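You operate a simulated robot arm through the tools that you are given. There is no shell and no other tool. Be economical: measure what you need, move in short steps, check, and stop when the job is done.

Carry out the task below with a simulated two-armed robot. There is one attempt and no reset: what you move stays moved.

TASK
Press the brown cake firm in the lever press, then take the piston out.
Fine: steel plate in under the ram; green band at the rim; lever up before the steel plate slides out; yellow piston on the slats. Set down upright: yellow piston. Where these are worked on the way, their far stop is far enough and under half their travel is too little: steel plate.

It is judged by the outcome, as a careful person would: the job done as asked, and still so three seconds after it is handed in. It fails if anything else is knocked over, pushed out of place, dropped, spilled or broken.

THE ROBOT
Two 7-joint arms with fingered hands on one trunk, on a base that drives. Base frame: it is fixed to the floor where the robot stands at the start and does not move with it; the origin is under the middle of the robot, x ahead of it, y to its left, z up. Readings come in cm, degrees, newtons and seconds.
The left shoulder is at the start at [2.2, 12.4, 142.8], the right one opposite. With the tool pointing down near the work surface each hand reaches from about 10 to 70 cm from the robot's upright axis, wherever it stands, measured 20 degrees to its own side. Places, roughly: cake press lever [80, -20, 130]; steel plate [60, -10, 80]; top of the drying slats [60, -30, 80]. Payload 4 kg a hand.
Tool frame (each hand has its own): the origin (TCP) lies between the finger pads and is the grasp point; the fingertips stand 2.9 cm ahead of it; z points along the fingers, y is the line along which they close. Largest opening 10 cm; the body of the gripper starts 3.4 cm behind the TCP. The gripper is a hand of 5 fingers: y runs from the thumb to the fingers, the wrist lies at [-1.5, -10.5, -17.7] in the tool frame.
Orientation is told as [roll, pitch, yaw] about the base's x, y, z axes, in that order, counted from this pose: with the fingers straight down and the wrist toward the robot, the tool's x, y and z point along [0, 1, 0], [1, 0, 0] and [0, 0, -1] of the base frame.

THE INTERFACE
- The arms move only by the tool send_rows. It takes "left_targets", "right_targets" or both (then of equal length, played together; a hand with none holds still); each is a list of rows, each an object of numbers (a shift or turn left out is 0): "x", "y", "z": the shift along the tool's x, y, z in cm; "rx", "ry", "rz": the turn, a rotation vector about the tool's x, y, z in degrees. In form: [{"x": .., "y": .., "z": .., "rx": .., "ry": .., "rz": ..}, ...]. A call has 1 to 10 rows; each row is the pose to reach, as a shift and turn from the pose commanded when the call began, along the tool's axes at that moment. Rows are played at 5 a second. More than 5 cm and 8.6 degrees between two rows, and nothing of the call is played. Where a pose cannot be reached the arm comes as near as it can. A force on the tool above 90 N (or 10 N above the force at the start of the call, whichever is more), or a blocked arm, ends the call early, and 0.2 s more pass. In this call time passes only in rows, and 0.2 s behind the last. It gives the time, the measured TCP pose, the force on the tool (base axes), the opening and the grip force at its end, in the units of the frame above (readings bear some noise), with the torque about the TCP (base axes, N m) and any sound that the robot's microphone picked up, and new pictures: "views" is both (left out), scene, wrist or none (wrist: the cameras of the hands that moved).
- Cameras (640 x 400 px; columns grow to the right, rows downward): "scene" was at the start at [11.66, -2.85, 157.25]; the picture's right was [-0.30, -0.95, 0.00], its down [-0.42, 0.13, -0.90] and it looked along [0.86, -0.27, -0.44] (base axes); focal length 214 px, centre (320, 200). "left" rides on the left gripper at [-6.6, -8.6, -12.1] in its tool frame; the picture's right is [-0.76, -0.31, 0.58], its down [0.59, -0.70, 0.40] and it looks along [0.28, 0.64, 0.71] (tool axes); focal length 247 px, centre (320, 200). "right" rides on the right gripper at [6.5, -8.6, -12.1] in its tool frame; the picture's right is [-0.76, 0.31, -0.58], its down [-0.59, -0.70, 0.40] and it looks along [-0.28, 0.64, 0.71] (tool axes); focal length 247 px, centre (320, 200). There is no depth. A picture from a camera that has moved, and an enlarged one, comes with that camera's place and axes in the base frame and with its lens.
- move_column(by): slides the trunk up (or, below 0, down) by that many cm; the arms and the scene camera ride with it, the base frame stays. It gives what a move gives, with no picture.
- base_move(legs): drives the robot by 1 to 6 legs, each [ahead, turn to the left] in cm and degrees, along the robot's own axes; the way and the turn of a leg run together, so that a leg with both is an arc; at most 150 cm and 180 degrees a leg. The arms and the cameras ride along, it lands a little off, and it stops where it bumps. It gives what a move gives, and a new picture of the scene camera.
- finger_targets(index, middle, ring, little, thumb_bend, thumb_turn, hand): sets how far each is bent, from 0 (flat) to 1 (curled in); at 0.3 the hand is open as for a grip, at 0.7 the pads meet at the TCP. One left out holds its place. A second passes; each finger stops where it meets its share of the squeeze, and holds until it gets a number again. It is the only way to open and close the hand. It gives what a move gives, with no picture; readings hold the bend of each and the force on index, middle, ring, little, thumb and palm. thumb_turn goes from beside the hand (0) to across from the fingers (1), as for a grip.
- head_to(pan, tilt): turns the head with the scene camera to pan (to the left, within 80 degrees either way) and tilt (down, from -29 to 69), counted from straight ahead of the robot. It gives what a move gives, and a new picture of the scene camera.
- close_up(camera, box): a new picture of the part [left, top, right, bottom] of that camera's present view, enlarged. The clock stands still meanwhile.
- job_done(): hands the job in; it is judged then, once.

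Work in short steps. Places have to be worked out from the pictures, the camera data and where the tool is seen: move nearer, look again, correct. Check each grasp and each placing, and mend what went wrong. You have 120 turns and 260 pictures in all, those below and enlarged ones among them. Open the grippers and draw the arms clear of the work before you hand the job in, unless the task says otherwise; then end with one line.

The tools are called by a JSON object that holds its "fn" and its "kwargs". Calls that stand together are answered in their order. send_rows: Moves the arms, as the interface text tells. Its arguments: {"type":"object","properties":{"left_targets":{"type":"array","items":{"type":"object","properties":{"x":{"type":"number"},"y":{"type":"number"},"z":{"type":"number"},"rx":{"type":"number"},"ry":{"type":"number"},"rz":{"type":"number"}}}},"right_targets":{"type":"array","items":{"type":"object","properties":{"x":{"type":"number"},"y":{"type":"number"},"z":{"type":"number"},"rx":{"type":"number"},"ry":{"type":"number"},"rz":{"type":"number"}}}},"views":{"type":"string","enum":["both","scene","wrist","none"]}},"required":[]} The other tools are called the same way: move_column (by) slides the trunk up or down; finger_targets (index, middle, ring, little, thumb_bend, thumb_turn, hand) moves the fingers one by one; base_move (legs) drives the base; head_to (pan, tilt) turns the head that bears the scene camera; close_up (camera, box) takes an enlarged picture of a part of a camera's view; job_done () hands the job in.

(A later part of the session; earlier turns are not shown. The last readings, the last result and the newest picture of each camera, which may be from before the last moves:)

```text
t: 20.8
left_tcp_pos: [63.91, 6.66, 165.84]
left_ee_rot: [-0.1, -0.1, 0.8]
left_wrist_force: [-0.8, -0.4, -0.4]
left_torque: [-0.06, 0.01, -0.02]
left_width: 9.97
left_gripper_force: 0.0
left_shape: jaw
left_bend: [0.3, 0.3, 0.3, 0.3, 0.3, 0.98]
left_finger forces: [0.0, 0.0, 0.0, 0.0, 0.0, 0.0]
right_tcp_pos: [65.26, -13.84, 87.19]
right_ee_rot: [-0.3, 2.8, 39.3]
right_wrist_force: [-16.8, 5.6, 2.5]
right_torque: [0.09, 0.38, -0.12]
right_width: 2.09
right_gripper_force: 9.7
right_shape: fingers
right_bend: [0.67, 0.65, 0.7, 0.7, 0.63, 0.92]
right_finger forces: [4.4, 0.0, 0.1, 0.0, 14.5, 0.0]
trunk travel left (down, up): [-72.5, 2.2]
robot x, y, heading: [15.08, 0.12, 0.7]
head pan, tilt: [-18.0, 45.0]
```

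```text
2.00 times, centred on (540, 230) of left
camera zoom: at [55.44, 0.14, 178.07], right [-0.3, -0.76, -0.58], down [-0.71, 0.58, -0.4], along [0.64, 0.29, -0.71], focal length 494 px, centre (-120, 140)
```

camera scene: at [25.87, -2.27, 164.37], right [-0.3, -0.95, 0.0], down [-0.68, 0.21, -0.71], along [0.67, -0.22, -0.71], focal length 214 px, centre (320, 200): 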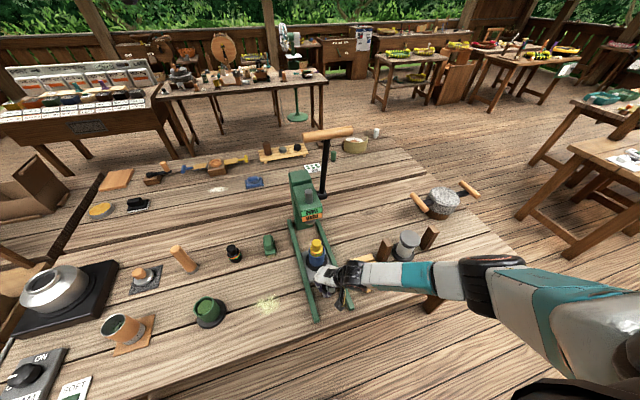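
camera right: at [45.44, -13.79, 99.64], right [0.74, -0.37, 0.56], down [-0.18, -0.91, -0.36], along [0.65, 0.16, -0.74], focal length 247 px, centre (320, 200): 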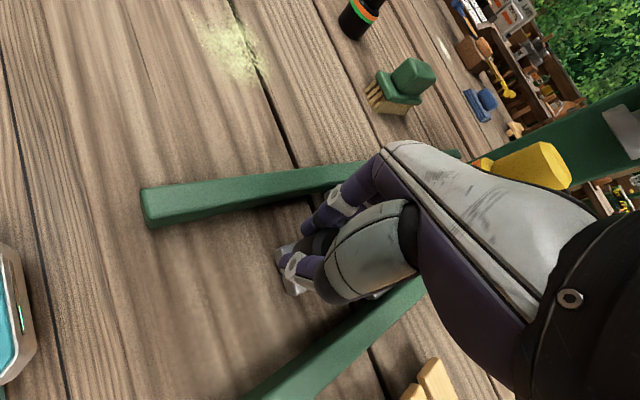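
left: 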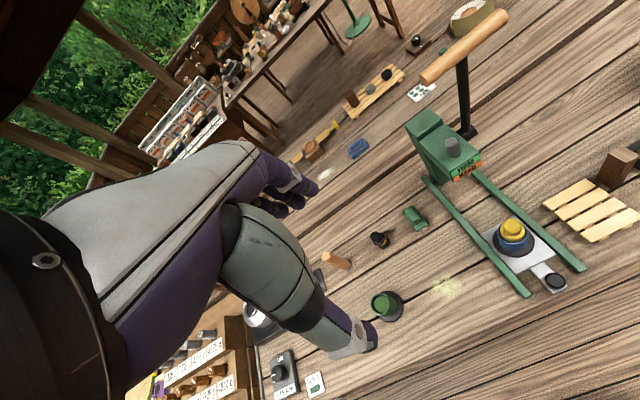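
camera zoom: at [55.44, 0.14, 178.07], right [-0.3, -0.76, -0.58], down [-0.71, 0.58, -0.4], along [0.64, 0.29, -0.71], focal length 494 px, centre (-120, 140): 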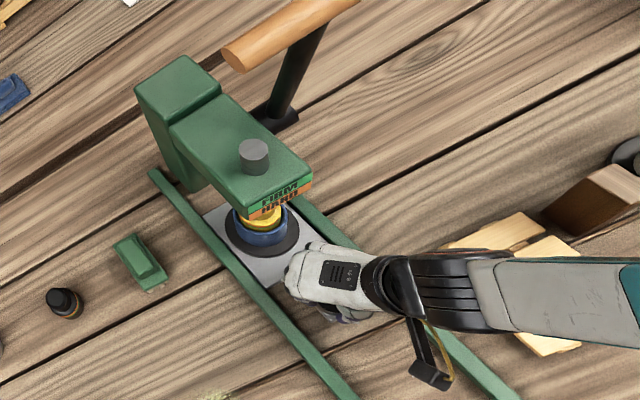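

Ram axis works out at x≈77, so about 17 cm of travel is needed; the thumb load suggests it's near the stop. I push another 2 cm to confirm.

{"fn": "send_rows", "kwargs": {"right_targets": [{"x": -0.64, "y": 0.77, "z": 0}, {"x": -1.27, "y": 1.55, "z": 0}, {"x": -1.9, "y": 2.3, "z": 0}], "views": "wrist"}}

{"fn": "close_up", "kwargs": {"camera": "scene", "box": [290, 200, 370, 290]}}

{"fn": "close_up", "kwargs": {"camera": "left", "box": [440, 130, 640, 330]}}

```text
t: 21.6
left_tcp_pos: [63.58, 6.57, 165.98]
left_ee_rot: [0.0, -0.2, 0.7]
left_wrist_force: [-1.2, 0.0, -0.4]
left_torque: [0.04, 0.02, 0.03]
left_width: 9.99
left_gripper_force: 0.0
left_shape: jaw
left_bend: [0.3, 0.3, 0.3, 0.3, 0.3, 0.98]
left_finger forces: [0.1, 0.0, 0.0, 0.1, 0.0, 0.1]
right_tcp_pos: [67.62, -13.64, 86.95]
right_ee_rot: [0.4, 3.0, 39.7]
right_wrist_force: [-39.8, 1.3, 6.5]
right_torque: [-0.1, 0.34, -0.48]
right_width: 4.37
right_gripper_force: 19.1
right_shape: fingers
right_bend: [0.7, 0.65, 0.7, 0.7, 0.54, 0.83]
right_finger forces: [0.0, 0.0, 0.0, 0.0, 38.4, 0.0]
trunk travel left (down, up): [-72.5, 2.2]
robot x, y, heading: [14.83, 0.14, 0.8]
head pan, tilt: [-18.0, 45.0]
camera right: at [57.28, -13.74, 99.55], right [0.74, -0.37, 0.56], down [-0.18, -0.91, -0.36], along [0.64, 0.17, -0.75], focal length 247 px, centre (320, 200)
```

right: 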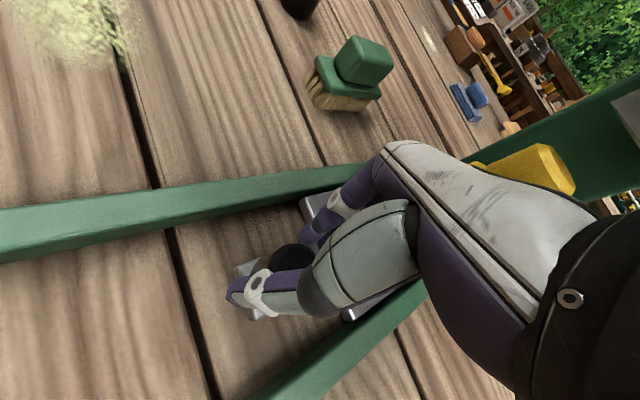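

```text
4.44 times, centred on (330, 245) of scene
camera zoom: at [25.0, -2.43, 164.44], right [-0.3, -0.95, 0.0], down [-0.67, 0.21, -0.71], along [0.68, -0.21, -0.7], focal length 953 px, centre (276, 0)
```

zoom: 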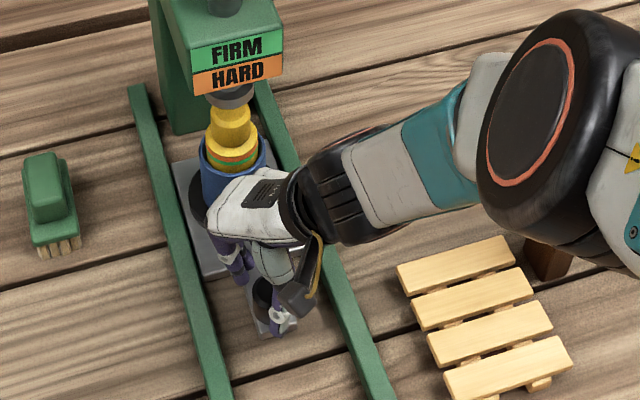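

```text
2.00 times, centred on (540, 230) of left
camera zoom: at [55.05, -0.01, 178.15], right [-0.3, -0.76, -0.58], down [-0.71, 0.58, -0.4], along [0.64, 0.29, -0.71], focal length 494 px, centre (-120, 140)
```

zoom: 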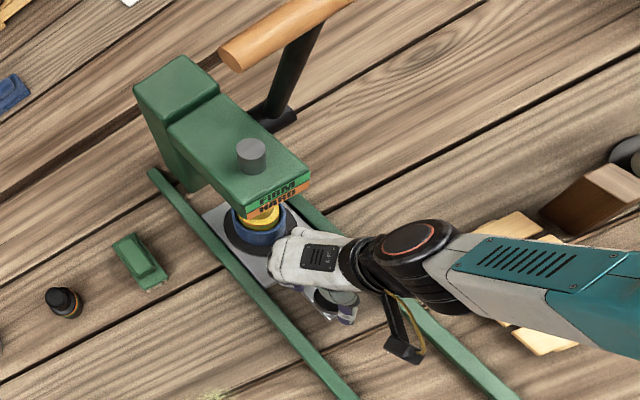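

The plate didn't move on the last 2 cm (piston stays put under the ram, thumb just yielded): it is at the far stop. I back off 2.3 cm, open the hand, and rise.

{"fn": "send_rows", "kwargs": {"right_targets": [{"x": 0.75, "y": -0.9, "z": 0}, {"x": 1.5, "y": -1.8, "z": 0}], "views": "none"}}

{"fn": "finger_targets", "kwargs": {"hand": "right", "index": 0.3, "middle": 0.3, "ring": 0.3, "little": 0.3, "thumb_bend": 0.3, "thumb_turn": 0.98}}

{"fn": "close_up", "kwargs": {"camera": "right", "box": [160, 100, 480, 380]}}

```text
t: 22.2
left_tcp_pos: [64.02, 6.52, 165.98]
left_ee_rot: [-0.1, -0.2, 0.5]
left_wrist_force: [-0.6, 0.3, -0.8]
left_torque: [-0.03, -0.01, -0.03]
left_width: 10.01
left_gripper_force: 0.0
left_shape: jaw
left_bend: [0.3, 0.3, 0.3, 0.3, 0.3, 0.98]
left_finger forces: [0.1, 0.1, 0.0, 0.0, 0.0, 0.0]
right_tcp_pos: [66.11, -14.04, 87.23]
right_ee_rot: [-0.4, 2.7, 39.3]
right_wrist_force: [-19.6, 3.0, 3.9]
right_torque: [0.0, 0.22, -0.28]
right_width: 2.58
right_gripper_force: 10.7
right_shape: fingers
right_bend: [0.69, 0.65, 0.7, 0.7, 0.61, 0.88]
right_finger forces: [1.0, 0.0, 0.0, 0.0, 20.7, 0.1]
trunk travel left (down, up): [-72.5, 2.2]
robot x, y, heading: [15.47, 0.54, 0.6]
head pan, tilt: [-18.0, 45.0]
```

```text
t: 23.2
left_tcp_pos: [64.19, 6.43, 165.74]
left_ee_rot: [0.0, 0.0, 0.5]
left_wrist_force: [0.0, 0.7, 0.0]
left_torque: [0.01, -0.02, -0.03]
left_width: 9.97
left_gripper_force: 0.1
left_shape: jaw
left_bend: [0.3, 0.3, 0.3, 0.3, 0.3, 0.98]
left_finger forces: [0.0, 0.0, 0.1, 0.0, 0.0, 0.0]
right_tcp_pos: [66.23, -14.02, 87.22]
right_ee_rot: [-0.2, 2.7, 39.3]
right_wrist_force: [0.3, 0.5, 0.5]
right_torque: [0.04, 0.0, -0.06]
right_width: 9.88
right_gripper_force: 0.0
right_shape: fingers
right_bend: [0.3, 0.3, 0.3, 0.3, 0.3, 0.96]
right_finger forces: [0.0, 0.0, 0.0, 0.0, 0.0, 0.0]
trunk travel left (down, up): [-72.5, 2.2]
robot x, y, heading: [14.75, -0.09, 0.5]
head pan, tilt: [-18.0, 45.0]
```

```text
1.43 times, centred on (320, 240) of right
camera zoom: at [55.78, -13.96, 99.6], right [0.74, -0.37, 0.56], down [-0.18, -0.91, -0.36], along [0.65, 0.16, -0.74], focal length 353 px, centre (320, 143)
```

zoom: 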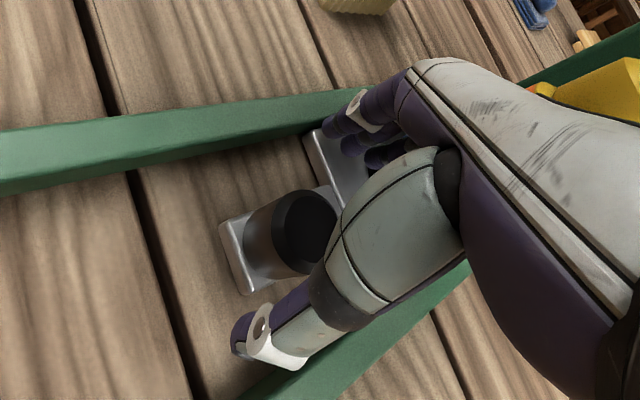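

The hand is open and clear. I rise back and right, un-yawing the hand toward the lever handle (spanning y about -15 to -31 at [80, z 132]).

{"fn": "send_rows", "kwargs": {"right_targets": [{"x": 0.63, "y": -0.77, "z": -4}, {"x": 1.9, "y": -2.3, "z": -8}, {"x": 1.77, "y": -3.72, "z": -12}, {"x": 0.22, "y": -4.99, "z": -16}, {"x": -1.33, "y": -6.26, "z": -20}, {"x": -2.87, "y": -7.53, "z": -24, "rz": 7}, {"x": -3.65, "y": -8.16, "z": -28, "rz": 14}, {"x": -4.42, "y": -8.8, "z": -32, "rz": 21}, {"x": -5.19, "y": -9.43, "z": -36, "rz": 28}, {"x": -5.97, "y": -10.06, "z": -40, "rz": 35}], "views": "scene"}}

```text
t: 25.4
left_tcp_pos: [64.19, 6.59, 165.76]
left_ee_rot: [-0.1, 0.0, 0.7]
left_wrist_force: [0.1, -0.6, -0.6]
left_torque: [0.0, 0.01, 0.01]
left_width: 9.98
left_gripper_force: 0.1
left_shape: jaw
left_bend: [0.3, 0.3, 0.3, 0.3, 0.3, 0.98]
left_finger forces: [0.1, 0.0, 0.0, 0.1, 0.1, 0.0]
right_tcp_pos: [63.44, -23.56, 127.98]
right_ee_rot: [-1.8, 2.2, 4.2]
right_wrist_force: [-0.3, 0.9, -0.2]
right_torque: [0.03, 0.01, 0.01]
right_width: 9.9
right_gripper_force: 0.0
right_shape: fingers
right_bend: [0.3, 0.3, 0.3, 0.3, 0.3, 0.96]
right_finger forces: [0.1, 0.0, 0.0, 0.0, 0.1, 0.0]
trunk travel left (down, up): [-72.5, 2.2]
robot x, y, heading: [14.9, -0.08, 0.5]
head pan, tilt: [-18.0, 45.0]
camera scene: at [25.66, -2.46, 164.39], right [-0.3, -0.95, 0.0], down [-0.67, 0.21, -0.71], along [0.67, -0.21, -0.71], focal length 214 px, centre (320, 200)
```

scene: 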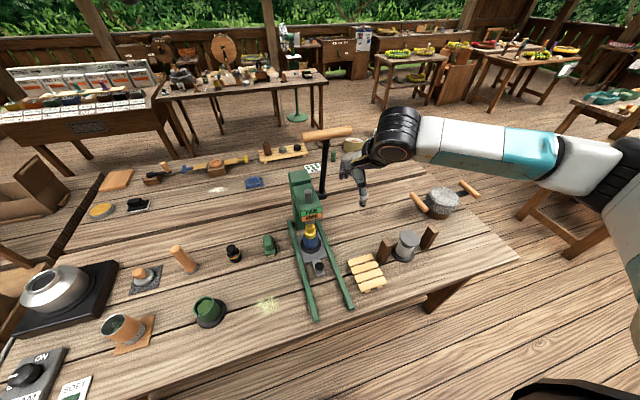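

Handle recomputed: x≈80, z≈133.5, y −14.5 to −29. I go up over it and forward to [80,-25,145].

{"fn": "send_rows", "kwargs": {"right_targets": [{"z": -4.5}, {"z": -9}, {"z": -13.5}, {"z": -17}, {"y": 4.2, "z": -17}, {"y": 8.4, "z": -17}, {"y": 12.6, "z": -17}, {"y": 16.4, "x": -0.3, "z": -17}], "views": "both"}}

{"fn": "close_up", "kwargs": {"camera": "left", "box": [320, 0, 640, 400]}}

```text
t: 27.2
left_tcp_pos: [64.43, 6.68, 165.63]
left_ee_rot: [-0.1, 0.0, 0.7]
left_wrist_force: [-0.8, -0.8, 0.2]
left_torque: [-0.01, -0.01, 0.02]
left_width: 9.97
left_gripper_force: 0.1
left_shape: jaw
left_bend: [0.3, 0.3, 0.3, 0.3, 0.3, 0.98]
left_finger forces: [0.1, 0.0, 0.0, 0.0, 0.1, 0.0]
right_tcp_pos: [80.9, -22.21, 144.01]
right_ee_rot: [-1.8, 2.2, 4.2]
right_wrist_force: [0.0, 0.0, -0.3]
right_torque: [-0.02, 0.05, -0.01]
right_width: 9.9
right_gripper_force: 0.0
right_shape: fingers
right_bend: [0.3, 0.3, 0.3, 0.3, 0.3, 0.96]
right_finger forces: [0.0, 0.1, 0.0, 0.0, 0.0, 0.0]
trunk travel left (down, up): [-72.5, 2.2]
robot x, y, heading: [15.05, -0.07, 0.7]
head pan, tilt: [-18.0, 45.0]
camera scene: at [25.87, -2.41, 164.37], right [-0.3, -0.95, 0.0], down [-0.68, 0.21, -0.71], along [0.67, -0.21, -0.71], focal length 214 px, centre (320, 200)
camera right: at [72.24, -15.9, 156.22], right [0.38, -0.71, 0.59], down [-0.67, -0.65, -0.35], along [0.64, -0.26, -0.73], focal length 247 px, centre (320, 200)
```

scene: 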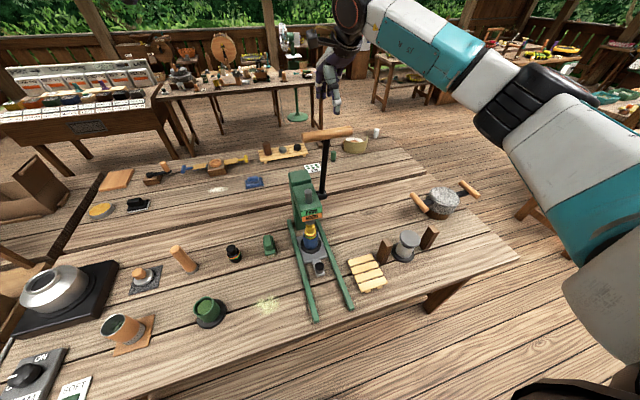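
right: 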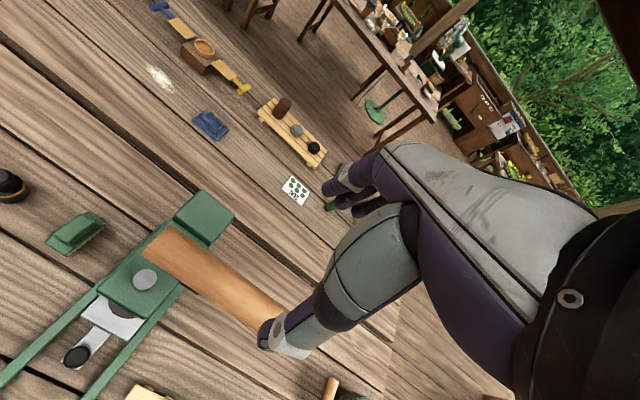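

```text
1.00 times, centred on (480, 200) of left (not enlarged: the box is as wide or as high as the picture)
camera zoom: at [56.0, 0.0, 177.92], right [-0.3, -0.76, -0.58], down [-0.71, 0.58, -0.4], along [0.64, 0.29, -0.71], focal length 247 px, centre (160, 200)
```

zoom: 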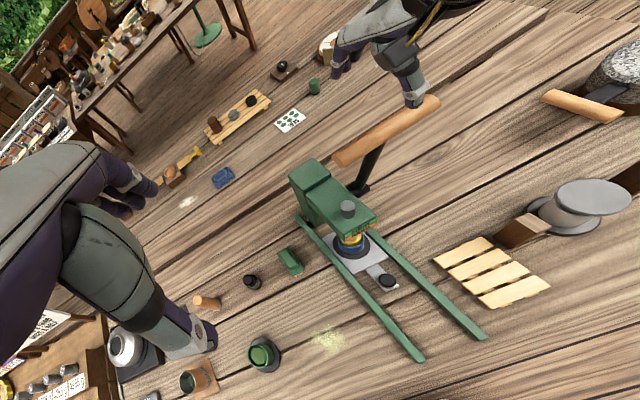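

The handle back-projects to x≈78.2, z≈133.5 in both wrist views. I shift back 2.3 cm and right 1.5 cm, then descend 10.3 cm around it.

{"fn": "send_rows", "kwargs": {"right_targets": [{"x": -1.5, "y": -2.2}, {"x": -1.5, "y": -2.2, "z": 3.5}, {"x": -1.5, "y": -2.2, "z": 7}, {"x": -1.5, "y": -2.2, "z": 10.2}], "views": "both"}}

{"fn": "close_up", "kwargs": {"camera": "left", "box": [440, 0, 640, 200]}}

```text
t: 28.2
left_tcp_pos: [64.28, 6.4, 165.69]
left_ee_rot: [0.0, 0.0, 0.6]
left_wrist_force: [0.2, 0.0, 0.8]
left_torque: [0.0, 0.02, -0.01]
left_width: 9.99
left_gripper_force: 0.0
left_shape: jaw
left_bend: [0.3, 0.3, 0.3, 0.3, 0.3, 0.98]
left_finger forces: [0.0, 0.0, 0.0, 0.1, 0.0, 0.0]
right_tcp_pos: [78.06, -24.24, 133.65]
right_ee_rot: [-1.6, 2.2, 4.3]
right_wrist_force: [-0.7, -0.9, 0.8]
right_torque: [-0.02, 0.02, -0.03]
right_width: 9.89
right_gripper_force: 0.0
right_shape: fingers
right_bend: [0.3, 0.3, 0.3, 0.3, 0.3, 0.96]
right_finger forces: [0.1, 0.0, 0.1, 0.0, 0.0, 0.0]
trunk travel left (down, up): [-72.5, 2.2]
robot x, y, heading: [15.02, -0.31, 0.2]
head pan, tilt: [-18.0, 45.0]
camera scene: at [25.69, -2.55, 164.39], right [-0.3, -0.95, 0.0], down [-0.67, 0.21, -0.71], along [0.67, -0.21, -0.71], focal length 214 px, centre (320, 200)
camera right: at [69.37, -17.92, 145.86], right [0.38, -0.71, 0.59], down [-0.67, -0.65, -0.35], along [0.64, -0.26, -0.73], focal length 247 px, centre (320, 200)
```

scene: 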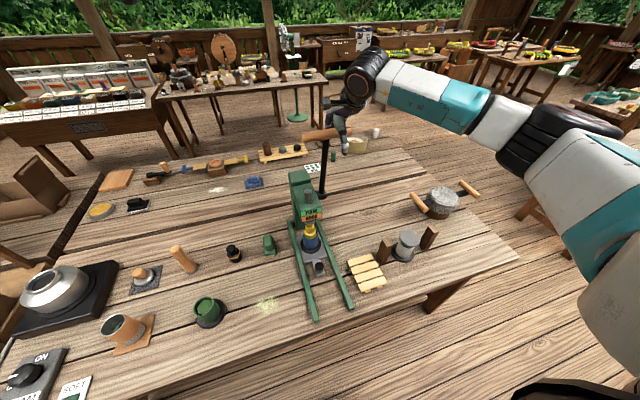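
right: 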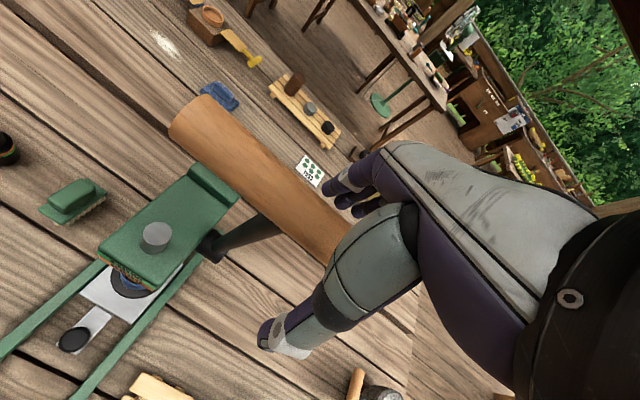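

```text
2.00 times, centred on (540, 100) of left
camera zoom: at [55.8, -0.15, 177.96], right [-0.3, -0.76, -0.58], down [-0.71, 0.58, -0.4], along [0.64, 0.29, -0.71], focal length 494 px, centre (-120, 400)
```

zoom: 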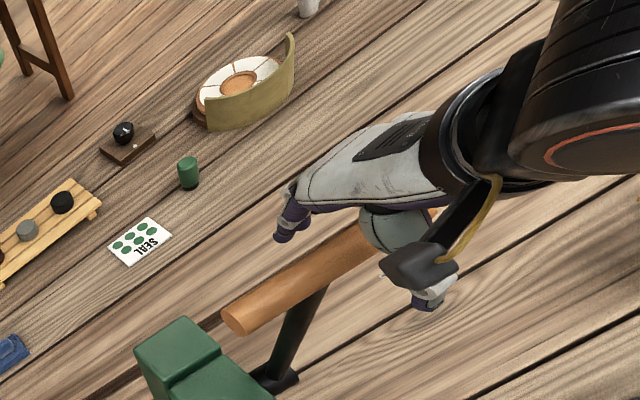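

The handle lies between thumb and fingers. I close the hand on it.

{"fn": "finger_targets", "kwargs": {"hand": "right", "index": 0.7, "middle": 0.7, "ring": 0.7, "little": 0.7, "thumb_bend": 0.7}}

{"fn": "head_to", "kwargs": {"pan": -16, "tilt": 42}}

{"fn": "close_up", "kwargs": {"camera": "scene", "box": [280, 180, 360, 280]}}

{"fn": "close_up", "kwargs": {"camera": "right", "box": [0, 60, 480, 400]}}

```text
t: 29.2
left_tcp_pos: [64.13, 6.5, 165.73]
left_ee_rot: [-0.1, -0.1, 0.7]
left_wrist_force: [-0.5, 0.4, -0.6]
left_torque: [0.01, -0.02, 0.02]
left_width: 9.96
left_gripper_force: 0.1
left_shape: jaw
left_bend: [0.3, 0.3, 0.3, 0.3, 0.3, 0.98]
left_finger forces: [0.0, 0.1, 0.0, 0.0, 0.0, 0.0]
right_tcp_pos: [77.9, -24.17, 133.72]
right_ee_rot: [-1.7, 2.3, 4.3]
right_wrist_force: [-5.9, -0.4, -3.8]
right_torque: [-0.01, -0.14, 0.01]
right_width: 0.69
right_gripper_force: 3.3
right_shape: fingers
right_bend: [0.7, 0.7, 0.7, 0.7, 0.68, 1.0]
right_finger forces: [0.0, 0.0, 0.1, 0.1, 6.9, 0.0]
trunk travel left (down, up): [-72.5, 2.2]
robot x, y, heading: [15.38, -0.2, 0.4]
head pan, tilt: [-18.0, 45.0]
```

```text
t: 29.8
left_tcp_pos: [64.18, 6.45, 165.65]
left_ee_rot: [0.0, -0.1, 0.7]
left_wrist_force: [0.4, 0.2, 0.0]
left_torque: [-0.02, 0.02, -0.04]
left_width: 10.0
left_gripper_force: 0.0
left_shape: jaw
left_bend: [0.3, 0.3, 0.3, 0.3, 0.3, 0.98]
left_finger forces: [0.0, 0.1, 0.0, 0.0, 0.0, 0.0]
right_tcp_pos: [78.03, -24.21, 133.77]
right_ee_rot: [-1.7, 2.2, 4.3]
right_wrist_force: [-6.8, -0.4, -4.2]
right_torque: [0.01, -0.16, -0.01]
right_width: 0.72
right_gripper_force: 4.0
right_shape: fingers
right_bend: [0.7, 0.7, 0.7, 0.7, 0.67, 1.0]
right_finger forces: [0.1, 0.0, 0.0, 0.0, 7.2, 0.0]
trunk travel left (down, up): [-72.5, 2.2]
robot x, y, heading: [15.0, -0.16, 0.6]
head pan, tilt: [-16.0, 42.0]
camera scene: at [25.88, -2.32, 164.82], right [-0.27, -0.96, 0.0], down [-0.64, 0.18, -0.74], along [0.72, -0.2, -0.67], focal length 214 px, centre (320, 200)
```

scene: 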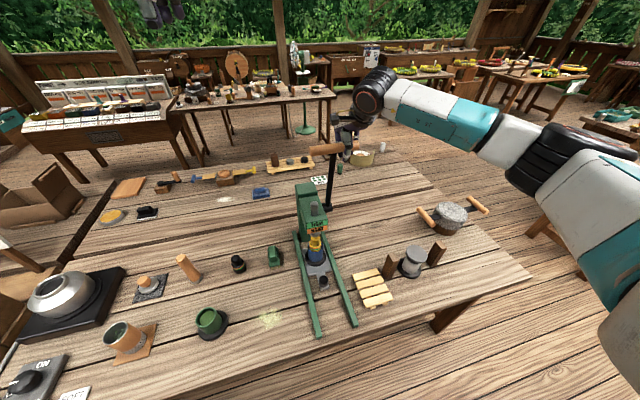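

```text
4.00 times, centred on (320, 230) of scene
camera zoom: at [25.88, -2.32, 164.82], right [-0.27, -0.96, 0.0], down [-0.64, 0.18, -0.74], along [0.72, -0.2, -0.67], focal length 858 px, centre (320, 80)
```

zoom: 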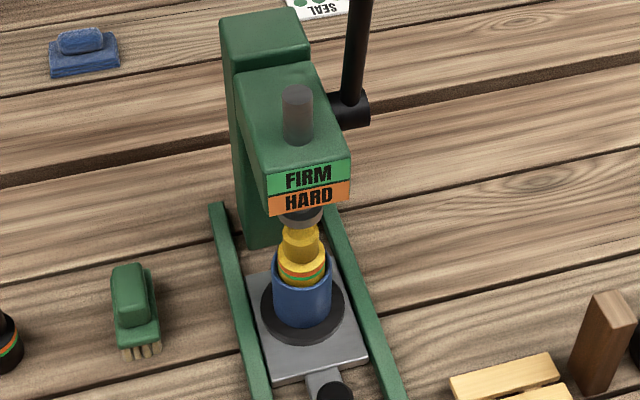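

```text
1.18 times, centred on (240, 230) of right
camera zoom: at [69.27, -17.89, 145.9], right [0.38, -0.71, 0.59], down [-0.67, -0.65, -0.35], along [0.64, -0.26, -0.73], focal length 291 px, centre (414, 165)
```

zoom: 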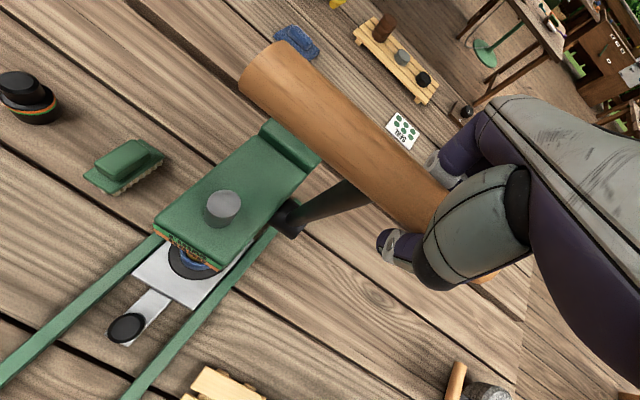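

The handle is enclosed by the closed hand. I pull the lever toward me along its arc (pivot ≈ [80.7,-21,109.6], radius ≈25), first about 8°.

{"fn": "send_rows", "kwargs": {"right_targets": [{"x": 0.12, "y": -1.7, "z": 0.25, "rx": -2}, {"x": 0.25, "y": -3.4, "z": 0.6, "rx": -4}], "views": "none"}}

{"fn": "close_up", "kwargs": {"camera": "scene", "box": [280, 130, 380, 280]}}

```text
t: 30.4
left_tcp_pos: [64.24, 6.55, 165.75]
left_ee_rot: [0.0, 0.0, 0.7]
left_wrist_force: [0.1, 0.0, -0.6]
left_torque: [-0.02, 0.02, -0.01]
left_width: 9.96
left_gripper_force: 0.1
left_shape: jaw
left_bend: [0.3, 0.3, 0.3, 0.3, 0.3, 0.98]
left_finger forces: [0.0, 0.0, 0.0, 0.0, 0.1, 0.0]
right_tcp_pos: [74.59, -24.34, 133.27]
right_ee_rot: [-1.6, -1.8, 4.5]
right_wrist_force: [0.5, 1.1, -6.1]
right_torque: [-0.04, -0.02, 0.01]
right_width: 0.7
right_gripper_force: 3.3
right_shape: fingers
right_bend: [0.67, 0.7, 0.7, 0.69, 0.69, 1.0]
right_finger forces: [3.2, 0.1, 0.1, 0.8, 3.4, 0.0]
trunk travel left (down, up): [-72.5, 2.2]
robot x, y, heading: [14.86, 0.13, 0.3]
head pan, tilt: [-16.0, 42.0]
```

```text
2.67 times, centred on (330, 205) of scene
camera zoom: at [26.01, -2.31, 164.81], right [-0.27, -0.96, 0.0], down [-0.64, 0.18, -0.74], along [0.72, -0.2, -0.67], focal length 572 px, centre (293, 187)
```

zoom: 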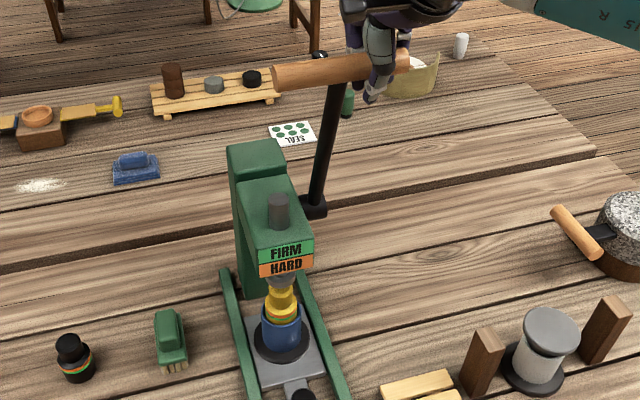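

The lever follows and the ram is coming down. Another ~8°.

{"fn": "send_rows", "kwargs": {"right_targets": [{"x": 0.12, "y": -1.7, "z": 0.5, "rx": -2}, {"x": 0.25, "y": -3.3, "z": 1.1, "rx": -4}], "views": "none"}}

{"fn": "close_up", "kwargs": {"camera": "scene", "box": [290, 210, 350, 270]}}

```text
t: 31.0
left_tcp_pos: [64.34, 6.56, 165.72]
left_ee_rot: [-0.1, 0.0, 0.7]
left_wrist_force: [0.2, 0.5, 0.3]
left_torque: [0.04, 0.01, 0.03]
left_width: 9.96
left_gripper_force: 0.1
left_shape: jaw
left_bend: [0.3, 0.3, 0.3, 0.3, 0.3, 0.98]
left_finger forces: [0.0, 0.0, 0.0, 0.0, 0.0, 0.0]
right_tcp_pos: [71.42, -24.27, 132.12]
right_ee_rot: [-1.7, -5.8, 4.6]
right_wrist_force: [1.3, 1.1, -3.2]
right_torque: [0.0, -0.04, 0.01]
right_width: 0.7
right_gripper_force: 3.8
right_shape: fingers
right_bend: [0.68, 0.7, 0.7, 0.7, 0.69, 1.0]
right_finger forces: [3.0, 0.0, 0.0, 0.4, 3.7, 0.0]
trunk travel left (down, up): [-72.5, 2.2]
robot x, y, heading: [15.22, -0.11, 0.6]
head pan, tilt: [-16.0, 42.0]
```

```text
6.67 times, centred on (320, 240) of scene
camera zoom: at [26.04, -2.29, 164.81], right [-0.27, -0.96, 0.0], down [-0.65, 0.18, -0.74], along [0.72, -0.2, -0.67], focal length 1430 px, centre (320, -67)
```

zoom: 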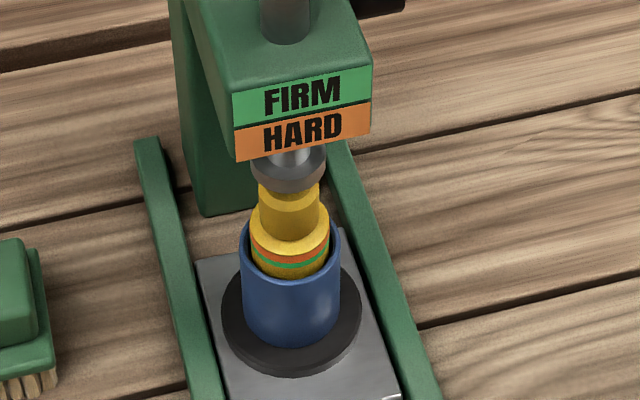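

The ram is about to touch the piston. To judge the band against the rim I need a lower view, so I bring the left hand (its camera) down on the left side, yawed −60°.

{"fn": "send_rows", "kwargs": {"left_targets": [{"y": -0.5, "x": 0.3, "z": 4, "rz": 6}, {"y": -1, "x": 0.6, "z": 8, "rz": 12}, {"y": -1.5, "x": 0.9, "z": 12, "rz": 18}, {"y": -2, "x": 1.2, "z": 16, "rz": 24}, {"y": -2.5, "x": 1.5, "z": 20, "rz": 30}, {"y": -3, "x": 1.8, "z": 24, "rz": 36}, {"y": -3.5, "x": 2, "z": 28, "rz": 42}, {"y": -4, "x": 2, "z": 32, "rz": 48}, {"y": -4.5, "x": 2, "z": 36, "rz": 54}, {"y": -5, "x": 2, "z": 40, "rz": 60}], "views": "both"}}

```text
t: 33.2
left_tcp_pos: [59.23, 8.54, 125.52]
left_ee_rot: [0.0, 0.0, -59.4]
left_wrist_force: [-0.3, -0.3, 0.3]
left_torque: [0.04, 0.01, 0.04]
left_width: 10.0
left_gripper_force: 0.1
left_shape: jaw
left_bend: [0.3, 0.3, 0.3, 0.3, 0.3, 0.98]
left_finger forces: [0.0, 0.0, 0.0, 0.0, 0.0, 0.0]
right_tcp_pos: [71.47, -24.17, 132.14]
right_ee_rot: [-1.9, -5.8, 4.5]
right_wrist_force: [0.2, 1.2, -3.8]
right_torque: [-0.01, -0.01, 0.02]
right_width: 0.69
right_gripper_force: 4.3
right_shape: fingers
right_bend: [0.68, 0.7, 0.7, 0.7, 0.68, 1.0]
right_finger forces: [2.9, 0.0, 0.1, 0.4, 4.2, 0.0]
trunk travel left (down, up): [-72.5, 2.2]
robot x, y, heading: [15.3, -0.07, 0.5]
head pan, tilt: [-16.0, 42.0]
camera scene: at [26.01, -2.26, 164.82], right [-0.27, -0.96, 0.0], down [-0.64, 0.18, -0.74], along [0.72, -0.2, -0.67], focal length 214 px, centre (320, 200)
camera left: at [49.32, 12.64, 137.76], right [-0.81, -0.12, -0.58], down [0.15, 0.9, -0.4], along [0.57, -0.41, -0.71], focal length 247 px, centre (320, 200)
```

scene: 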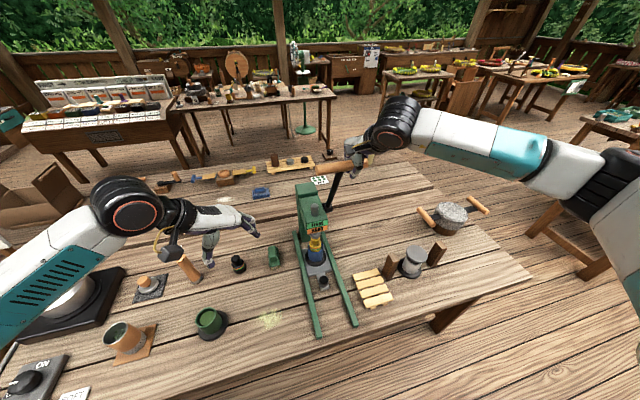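
left: 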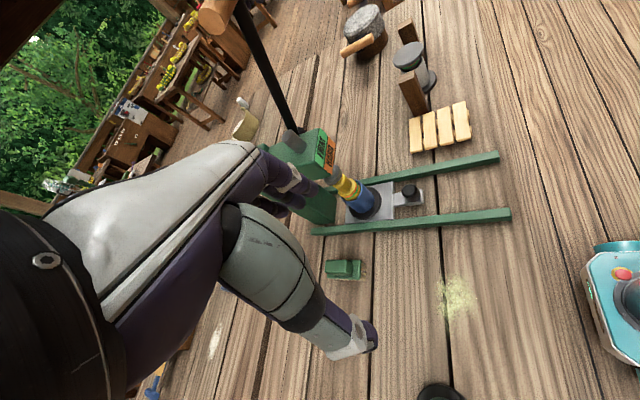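

I tilt the left hand 30° (camera more level) while lowering it toward [58,-1,98].

{"fn": "send_rows", "kwargs": {"left_targets": [{"x": -0.95, "y": 1.35, "z": 4.5, "rx": -4.6, "ry": 2}, {"x": -1.9, "y": 2.7, "z": 9, "rx": -9.2, "ry": 4}, {"x": -2.85, "y": 4.05, "z": 13.5, "rx": -13.8, "ry": 6}, {"x": -3.8, "y": 5.4, "z": 18, "rx": -18.4, "ry": 8}, {"x": -4.75, "y": 6.75, "z": 22.5, "rx": -23, "ry": 10}, {"x": -5.7, "y": 8.1, "z": 26, "rx": -27.6, "ry": 12}], "views": "both"}}

```text
t: 34.6
left_tcp_pos: [58.29, -1.49, 99.55]
left_ee_rot: [13.0, -27.3, -62.5]
left_wrist_force: [0.1, 0.1, 0.0]
left_torque: [0.02, -0.01, 0.01]
left_width: 9.97
left_gripper_force: 0.1
left_shape: jaw
left_bend: [0.3, 0.3, 0.3, 0.3, 0.3, 0.98]
left_finger forces: [0.0, 0.0, 0.0, 0.0, 0.1, 0.1]
right_tcp_pos: [71.38, -24.23, 132.08]
right_ee_rot: [-1.7, -5.8, 4.5]
right_wrist_force: [0.6, 0.3, -4.2]
right_torque: [0.0, -0.02, -0.05]
right_width: 0.74
right_gripper_force: 2.9
right_shape: fingers
right_bend: [0.68, 0.7, 0.7, 0.7, 0.68, 1.0]
right_finger forces: [3.1, 0.1, 0.1, 0.4, 3.9, 0.0]
trunk travel left (down, up): [-72.5, 2.2]
robot x, y, heading: [14.86, 0.05, 0.3]
head pan, tilt: [-16.0, 42.0]
camera scene: at [26.0, -2.32, 164.82], right [-0.27, -0.96, 0.0], down [-0.64, 0.18, -0.74], along [0.72, -0.2, -0.67], focal length 214 px, centre (320, 200)
camera left: at [44.56, 5.37, 104.92], right [-0.51, -0.34, -0.79], down [0.36, 0.76, -0.55], along [0.78, -0.56, -0.26], focal length 247 px, centre (320, 200)
```

scene: 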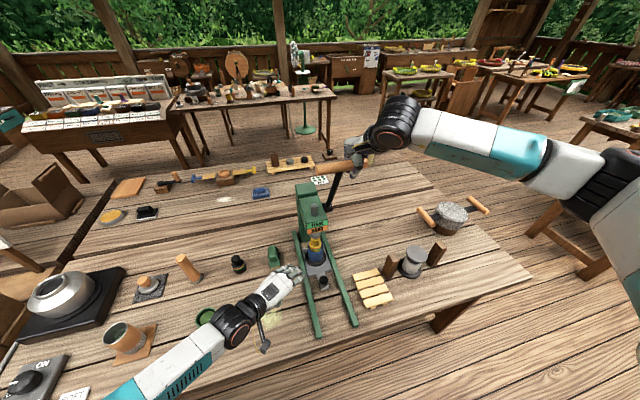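
left: 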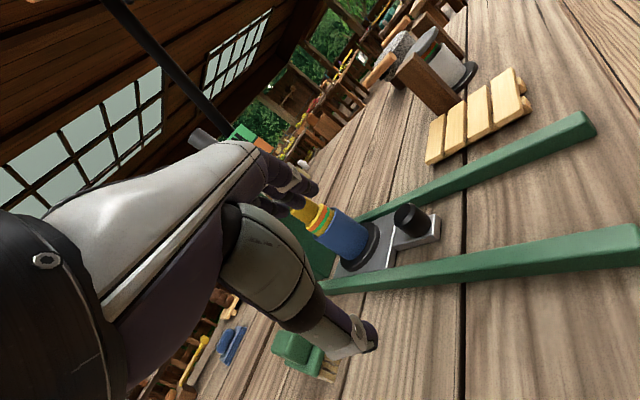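

That is a good low view of the mould. I zoom in on the bands.

{"fn": "close_up", "kwargs": {"camera": "left", "box": [260, 160, 420, 280]}}

```text
3.33 times, centred on (340, 220) of left
camera zoom: at [44.56, 5.37, 104.92], right [-0.51, -0.34, -0.79], down [0.36, 0.76, -0.55], along [0.78, -0.56, -0.26], focal length 823 px, centre (253, 133)
```

zoom: 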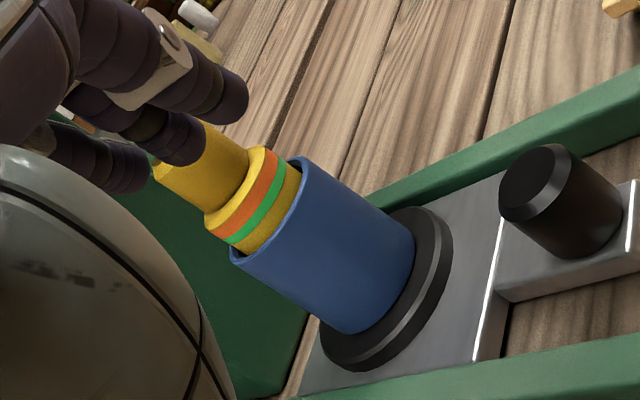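

Very clear: the green band's lower edge is about 1 cm above the rim. I pull the lever in small steps now, about 4°.

{"fn": "send_rows", "kwargs": {"right_targets": [{"x": 0.06, "y": -0.8, "z": 0.3, "rx": -1}, {"x": 0.12, "y": -1.65, "z": 0.6, "rx": -2}], "views": "none"}}

{"fn": "close_up", "kwargs": {"camera": "left", "box": [260, 160, 420, 280]}}

```text
t: 35.2
left_tcp_pos: [58.38, -1.37, 99.62]
left_ee_rot: [13.0, -27.4, -62.6]
left_wrist_force: [0.1, 0.2, -0.1]
left_torque: [0.01, -0.02, -0.01]
left_width: 9.98
left_gripper_force: 0.1
left_shape: jaw
left_bend: [0.3, 0.3, 0.3, 0.3, 0.3, 0.98]
left_finger forces: [0.1, 0.0, 0.0, 0.0, 0.0, 0.0]
right_tcp_pos: [69.88, -24.22, 131.42]
right_ee_rot: [-1.9, -7.8, 4.6]
right_wrist_force: [1.1, -0.3, -3.4]
right_torque: [-0.03, -0.05, 0.01]
right_width: 0.73
right_gripper_force: 3.7
right_shape: fingers
right_bend: [0.68, 0.7, 0.7, 0.7, 0.68, 1.0]
right_finger forces: [3.3, 0.0, 0.1, 0.5, 3.7, 0.0]
trunk travel left (down, up): [-72.5, 2.2]
robot x, y, heading: [15.43, -0.32, 0.5]
head pan, tilt: [-16.0, 42.0]
```

```text
3.33 times, centred on (340, 220) of left
camera zoom: at [44.59, 5.38, 104.96], right [-0.51, -0.34, -0.79], down [0.35, 0.76, -0.55], along [0.78, -0.56, -0.27], focal length 823 px, centre (253, 133)
```

zoom: 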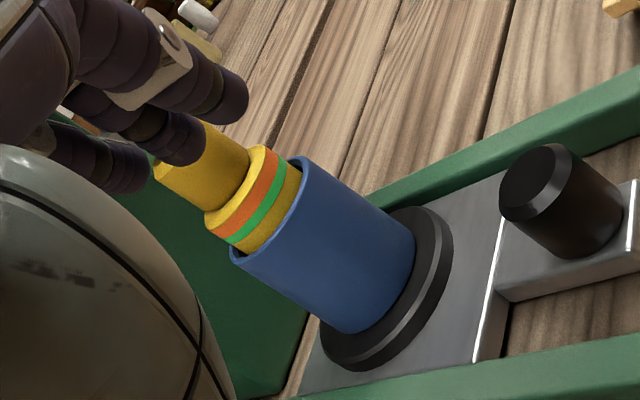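

No contact yet. Another ~5°, checking both views.

{"fn": "send_rows", "kwargs": {"right_targets": [{"x": 0.06, "y": -0.95, "z": 0.4, "rx": -1.2}, {"x": 0.14, "y": -1.9, "z": 0.85, "rx": -2.5}], "views": "none"}}

{"fn": "close_up", "kwargs": {"camera": "left", "box": [260, 160, 420, 280]}}

{"fn": "close_up", "kwargs": {"camera": "scene", "box": [280, 130, 380, 280]}}

```text
t: 35.8
left_tcp_pos: [58.24, -1.4, 99.75]
left_ee_rot: [13.0, -27.3, -62.5]
left_wrist_force: [-0.3, 0.5, 1.8]
left_torque: [-0.02, -0.01, 0.0]
left_width: 9.98
left_gripper_force: 0.0
left_shape: jaw
left_bend: [0.3, 0.3, 0.3, 0.3, 0.3, 0.98]
left_finger forces: [0.0, 0.0, 0.0, 0.1, 0.1, 0.0]
right_tcp_pos: [68.07, -24.2, 130.37]
right_ee_rot: [-1.7, -10.4, 4.8]
right_wrist_force: [0.0, 0.6, 0.4]
right_torque: [-0.01, -0.06, -0.03]
right_width: 0.68
right_gripper_force: 3.5
right_shape: fingers
right_bend: [0.68, 0.7, 0.7, 0.7, 0.69, 1.0]
right_finger forces: [2.9, 0.1, 0.0, 0.3, 3.9, 0.0]
trunk travel left (down, up): [-72.5, 2.2]
robot x, y, heading: [14.96, 0.13, 0.2]
head pan, tilt: [-16.0, 42.0]
```

```text
3.33 times, centred on (340, 220) of left
camera zoom: at [44.56, 5.4, 104.99], right [-0.51, -0.34, -0.79], down [0.35, 0.76, -0.55], along [0.78, -0.56, -0.27], focal length 823 px, centre (253, 133)
```

zoom: 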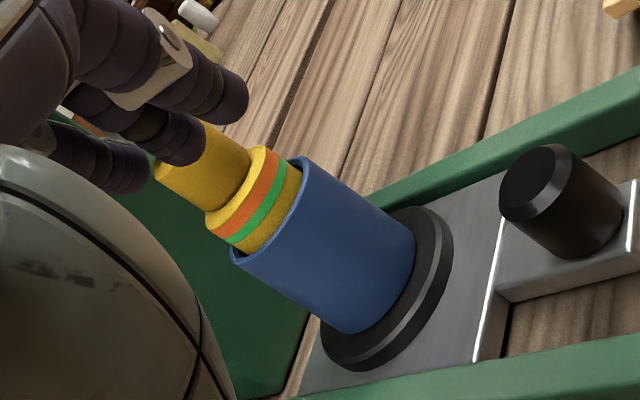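

```text
2.67 times, centred on (330, 205) of scene
camera zoom: at [25.97, -2.29, 164.82], right [-0.27, -0.96, 0.0], down [-0.64, 0.18, -0.74], along [0.72, -0.2, -0.67], focal length 572 px, centre (293, 187)
```

zoom: 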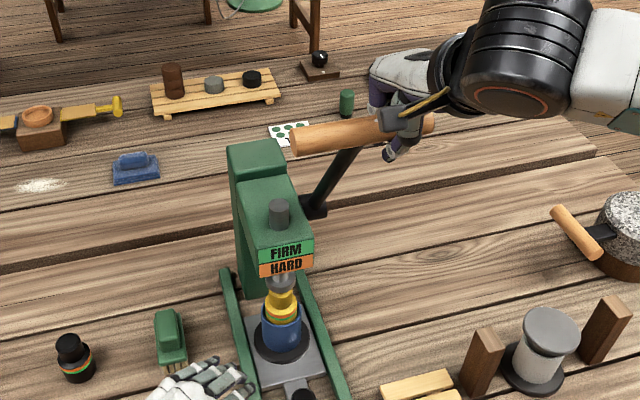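

Lever at ~33°, ram nearly on the piston. Another ~5°.

{"fn": "send_rows", "kwargs": {"right_targets": [{"x": 0.06, "y": -1, "z": 0.42, "rx": -1.2}, {"x": 0.14, "y": -1.97, "z": 0.87, "rx": -2.5}], "views": "none"}}

{"fn": "close_up", "kwargs": {"camera": "left", "box": [260, 160, 420, 280]}}

{"fn": "close_up", "kwargs": {"camera": "scene", "box": [295, 210, 345, 260]}}

```text
t: 36.4
left_tcp_pos: [58.19, -1.4, 99.58]
left_ee_rot: [13.0, -27.4, -62.5]
left_wrist_force: [-0.8, 0.8, 0.2]
left_torque: [-0.03, 0.05, -0.01]
left_width: 9.95
left_gripper_force: 0.0
left_shape: jaw
left_bend: [0.3, 0.3, 0.3, 0.3, 0.3, 0.98]
left_finger forces: [0.0, 0.0, 0.0, 0.0, 0.0, 0.0]
right_tcp_pos: [66.24, -24.31, 128.96]
right_ee_rot: [-1.8, -12.7, 4.9]
right_wrist_force: [0.7, -0.4, -0.8]
right_torque: [0.02, -0.05, -0.01]
right_width: 0.64
right_gripper_force: 3.5
right_shape: fingers
right_bend: [0.68, 0.7, 0.7, 0.7, 0.69, 1.0]
right_finger forces: [3.0, 0.0, 0.0, 0.3, 3.5, 0.0]
trunk travel left (down, up): [-72.5, 2.2]
robot x, y, heading: [15.07, 0.04, 0.4]
head pan, tilt: [-16.0, 42.0]
```

```text
3.33 times, centred on (340, 220) of left
camera zoom: at [44.57, 5.37, 104.98], right [-0.51, -0.34, -0.79], down [0.35, 0.76, -0.55], along [0.78, -0.56, -0.27], focal length 823 px, centre (253, 133)
```

zoom: 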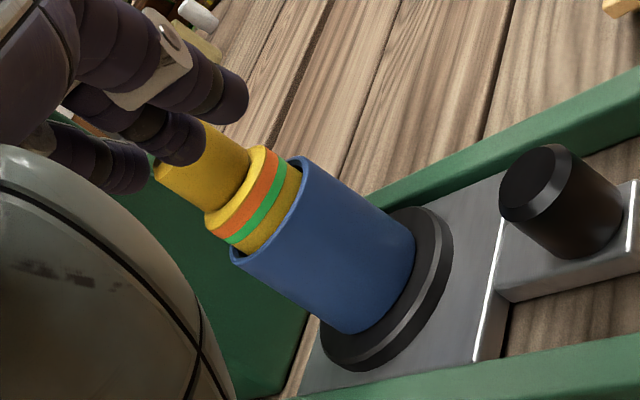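

```text
8.00 times, centred on (320, 235) of scene
camera zoom: at [25.99, -2.34, 164.82], right [-0.27, -0.96, 0.0], down [-0.64, 0.18, -0.74], along [0.72, -0.2, -0.67], focal length 1716 px, centre (320, -80)
```

zoom: 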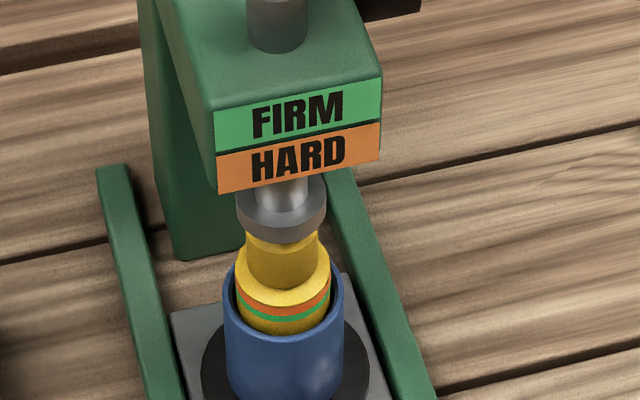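

Ram descends about 0.1 cm per degree; still a small gap. Another ~7°.

{"fn": "send_rows", "kwargs": {"right_targets": [{"x": 0.1, "y": -1.4, "z": 0.65, "rx": -1.7}, {"x": 0.2, "y": -2.72, "z": 1.38, "rx": -3.5}], "views": "none"}}

{"fn": "close_up", "kwargs": {"camera": "left", "box": [260, 160, 420, 280]}}

{"fn": "close_up", "kwargs": {"camera": "scene", "box": [295, 210, 345, 260]}}

```text
t: 37.0
left_tcp_pos: [58.29, -1.4, 99.62]
left_ee_rot: [13.1, -27.4, -62.6]
left_wrist_force: [0.3, 0.8, -0.2]
left_torque: [0.01, 0.04, 0.0]
left_width: 9.99
left_gripper_force: 0.1
left_shape: jaw
left_bend: [0.3, 0.3, 0.3, 0.3, 0.3, 0.98]
left_finger forces: [0.1, 0.1, 0.0, 0.0, 0.0, 0.1]
right_tcp_pos: [63.71, -24.32, 127.14]
right_ee_rot: [-1.8, -16.3, 4.9]
right_wrist_force: [1.1, 1.1, -1.7]
right_torque: [-0.02, -0.06, -0.06]
right_width: 0.63
right_gripper_force: 3.1
right_shape: fingers
right_bend: [0.68, 0.7, 0.7, 0.7, 0.69, 1.0]
right_finger forces: [2.6, 0.0, 0.0, 0.0, 3.6, 0.0]
trunk travel left (down, up): [-72.5, 2.2]
robot x, y, heading: [14.93, -0.01, 0.4]
head pan, tilt: [-16.0, 42.0]
```

```text
3.33 times, centred on (340, 220) of left
camera zoom: at [44.56, 5.42, 104.98], right [-0.51, -0.34, -0.79], down [0.35, 0.76, -0.55], along [0.78, -0.56, -0.27], focal length 823 px, centre (253, 133)
```

zoom: 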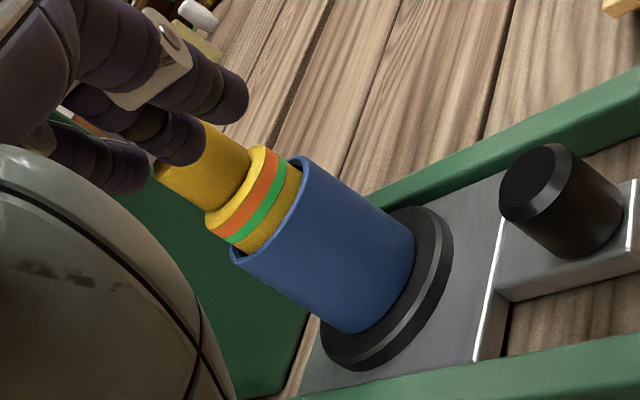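

```text
8.00 times, centred on (320, 235) of scene
camera zoom: at [25.98, -2.27, 164.82], right [-0.27, -0.96, 0.0], down [-0.64, 0.18, -0.74], along [0.72, -0.2, -0.67], focal length 1716 px, centre (320, -80)
```

zoom: 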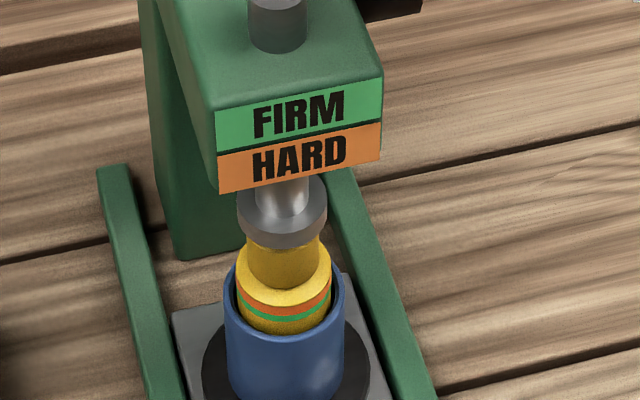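

Another ~6°.

{"fn": "send_rows", "kwargs": {"right_targets": [{"x": 0.1, "y": -1.15, "z": 0.62, "rx": -1.5}, {"x": 0.2, "y": -2.27, "z": 1.29, "rx": -3}], "views": "none"}}

{"fn": "close_up", "kwargs": {"camera": "left", "box": [260, 160, 420, 280]}}

```text
t: 37.6
left_tcp_pos: [58.31, -1.64, 99.67]
left_ee_rot: [12.9, -27.3, -62.6]
left_wrist_force: [-0.4, 0.4, -0.2]
left_torque: [0.03, 0.0, -0.05]
left_width: 9.99
left_gripper_force: 0.1
left_shape: jaw
left_bend: [0.3, 0.3, 0.3, 0.3, 0.3, 0.98]
left_finger forces: [0.0, 0.0, 0.0, 0.1, 0.0, 0.0]
right_tcp_pos: [61.99, -24.03, 125.28]
right_ee_rot: [-1.3, -19.4, 5.4]
right_wrist_force: [1.0, -0.4, -3.2]
right_torque: [0.08, -0.19, 0.0]
right_width: 0.66
right_gripper_force: 2.8
right_shape: fingers
right_bend: [0.68, 0.7, 0.7, 0.7, 0.69, 1.0]
right_finger forces: [3.3, 0.0, 0.0, 0.4, 3.1, 0.0]
trunk travel left (down, up): [-72.5, 2.2]
robot x, y, heading: [14.87, 0.12, 0.3]
head pan, tilt: [-16.0, 42.0]
```

```text
3.33 times, centred on (340, 220) of left
camera zoom: at [44.59, 5.21, 104.99], right [-0.51, -0.34, -0.79], down [0.35, 0.76, -0.55], along [0.78, -0.56, -0.27], focal length 823 px, centre (253, 133)
```

zoom: 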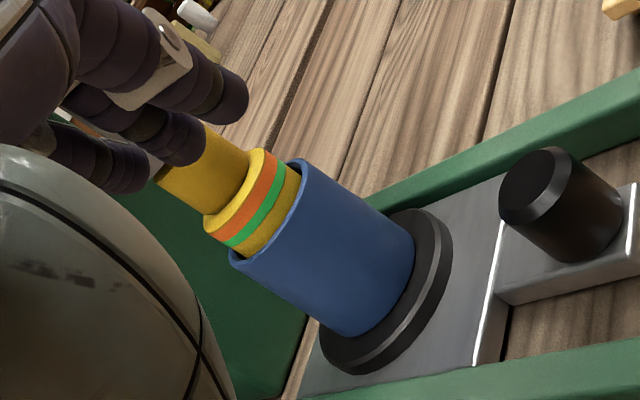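

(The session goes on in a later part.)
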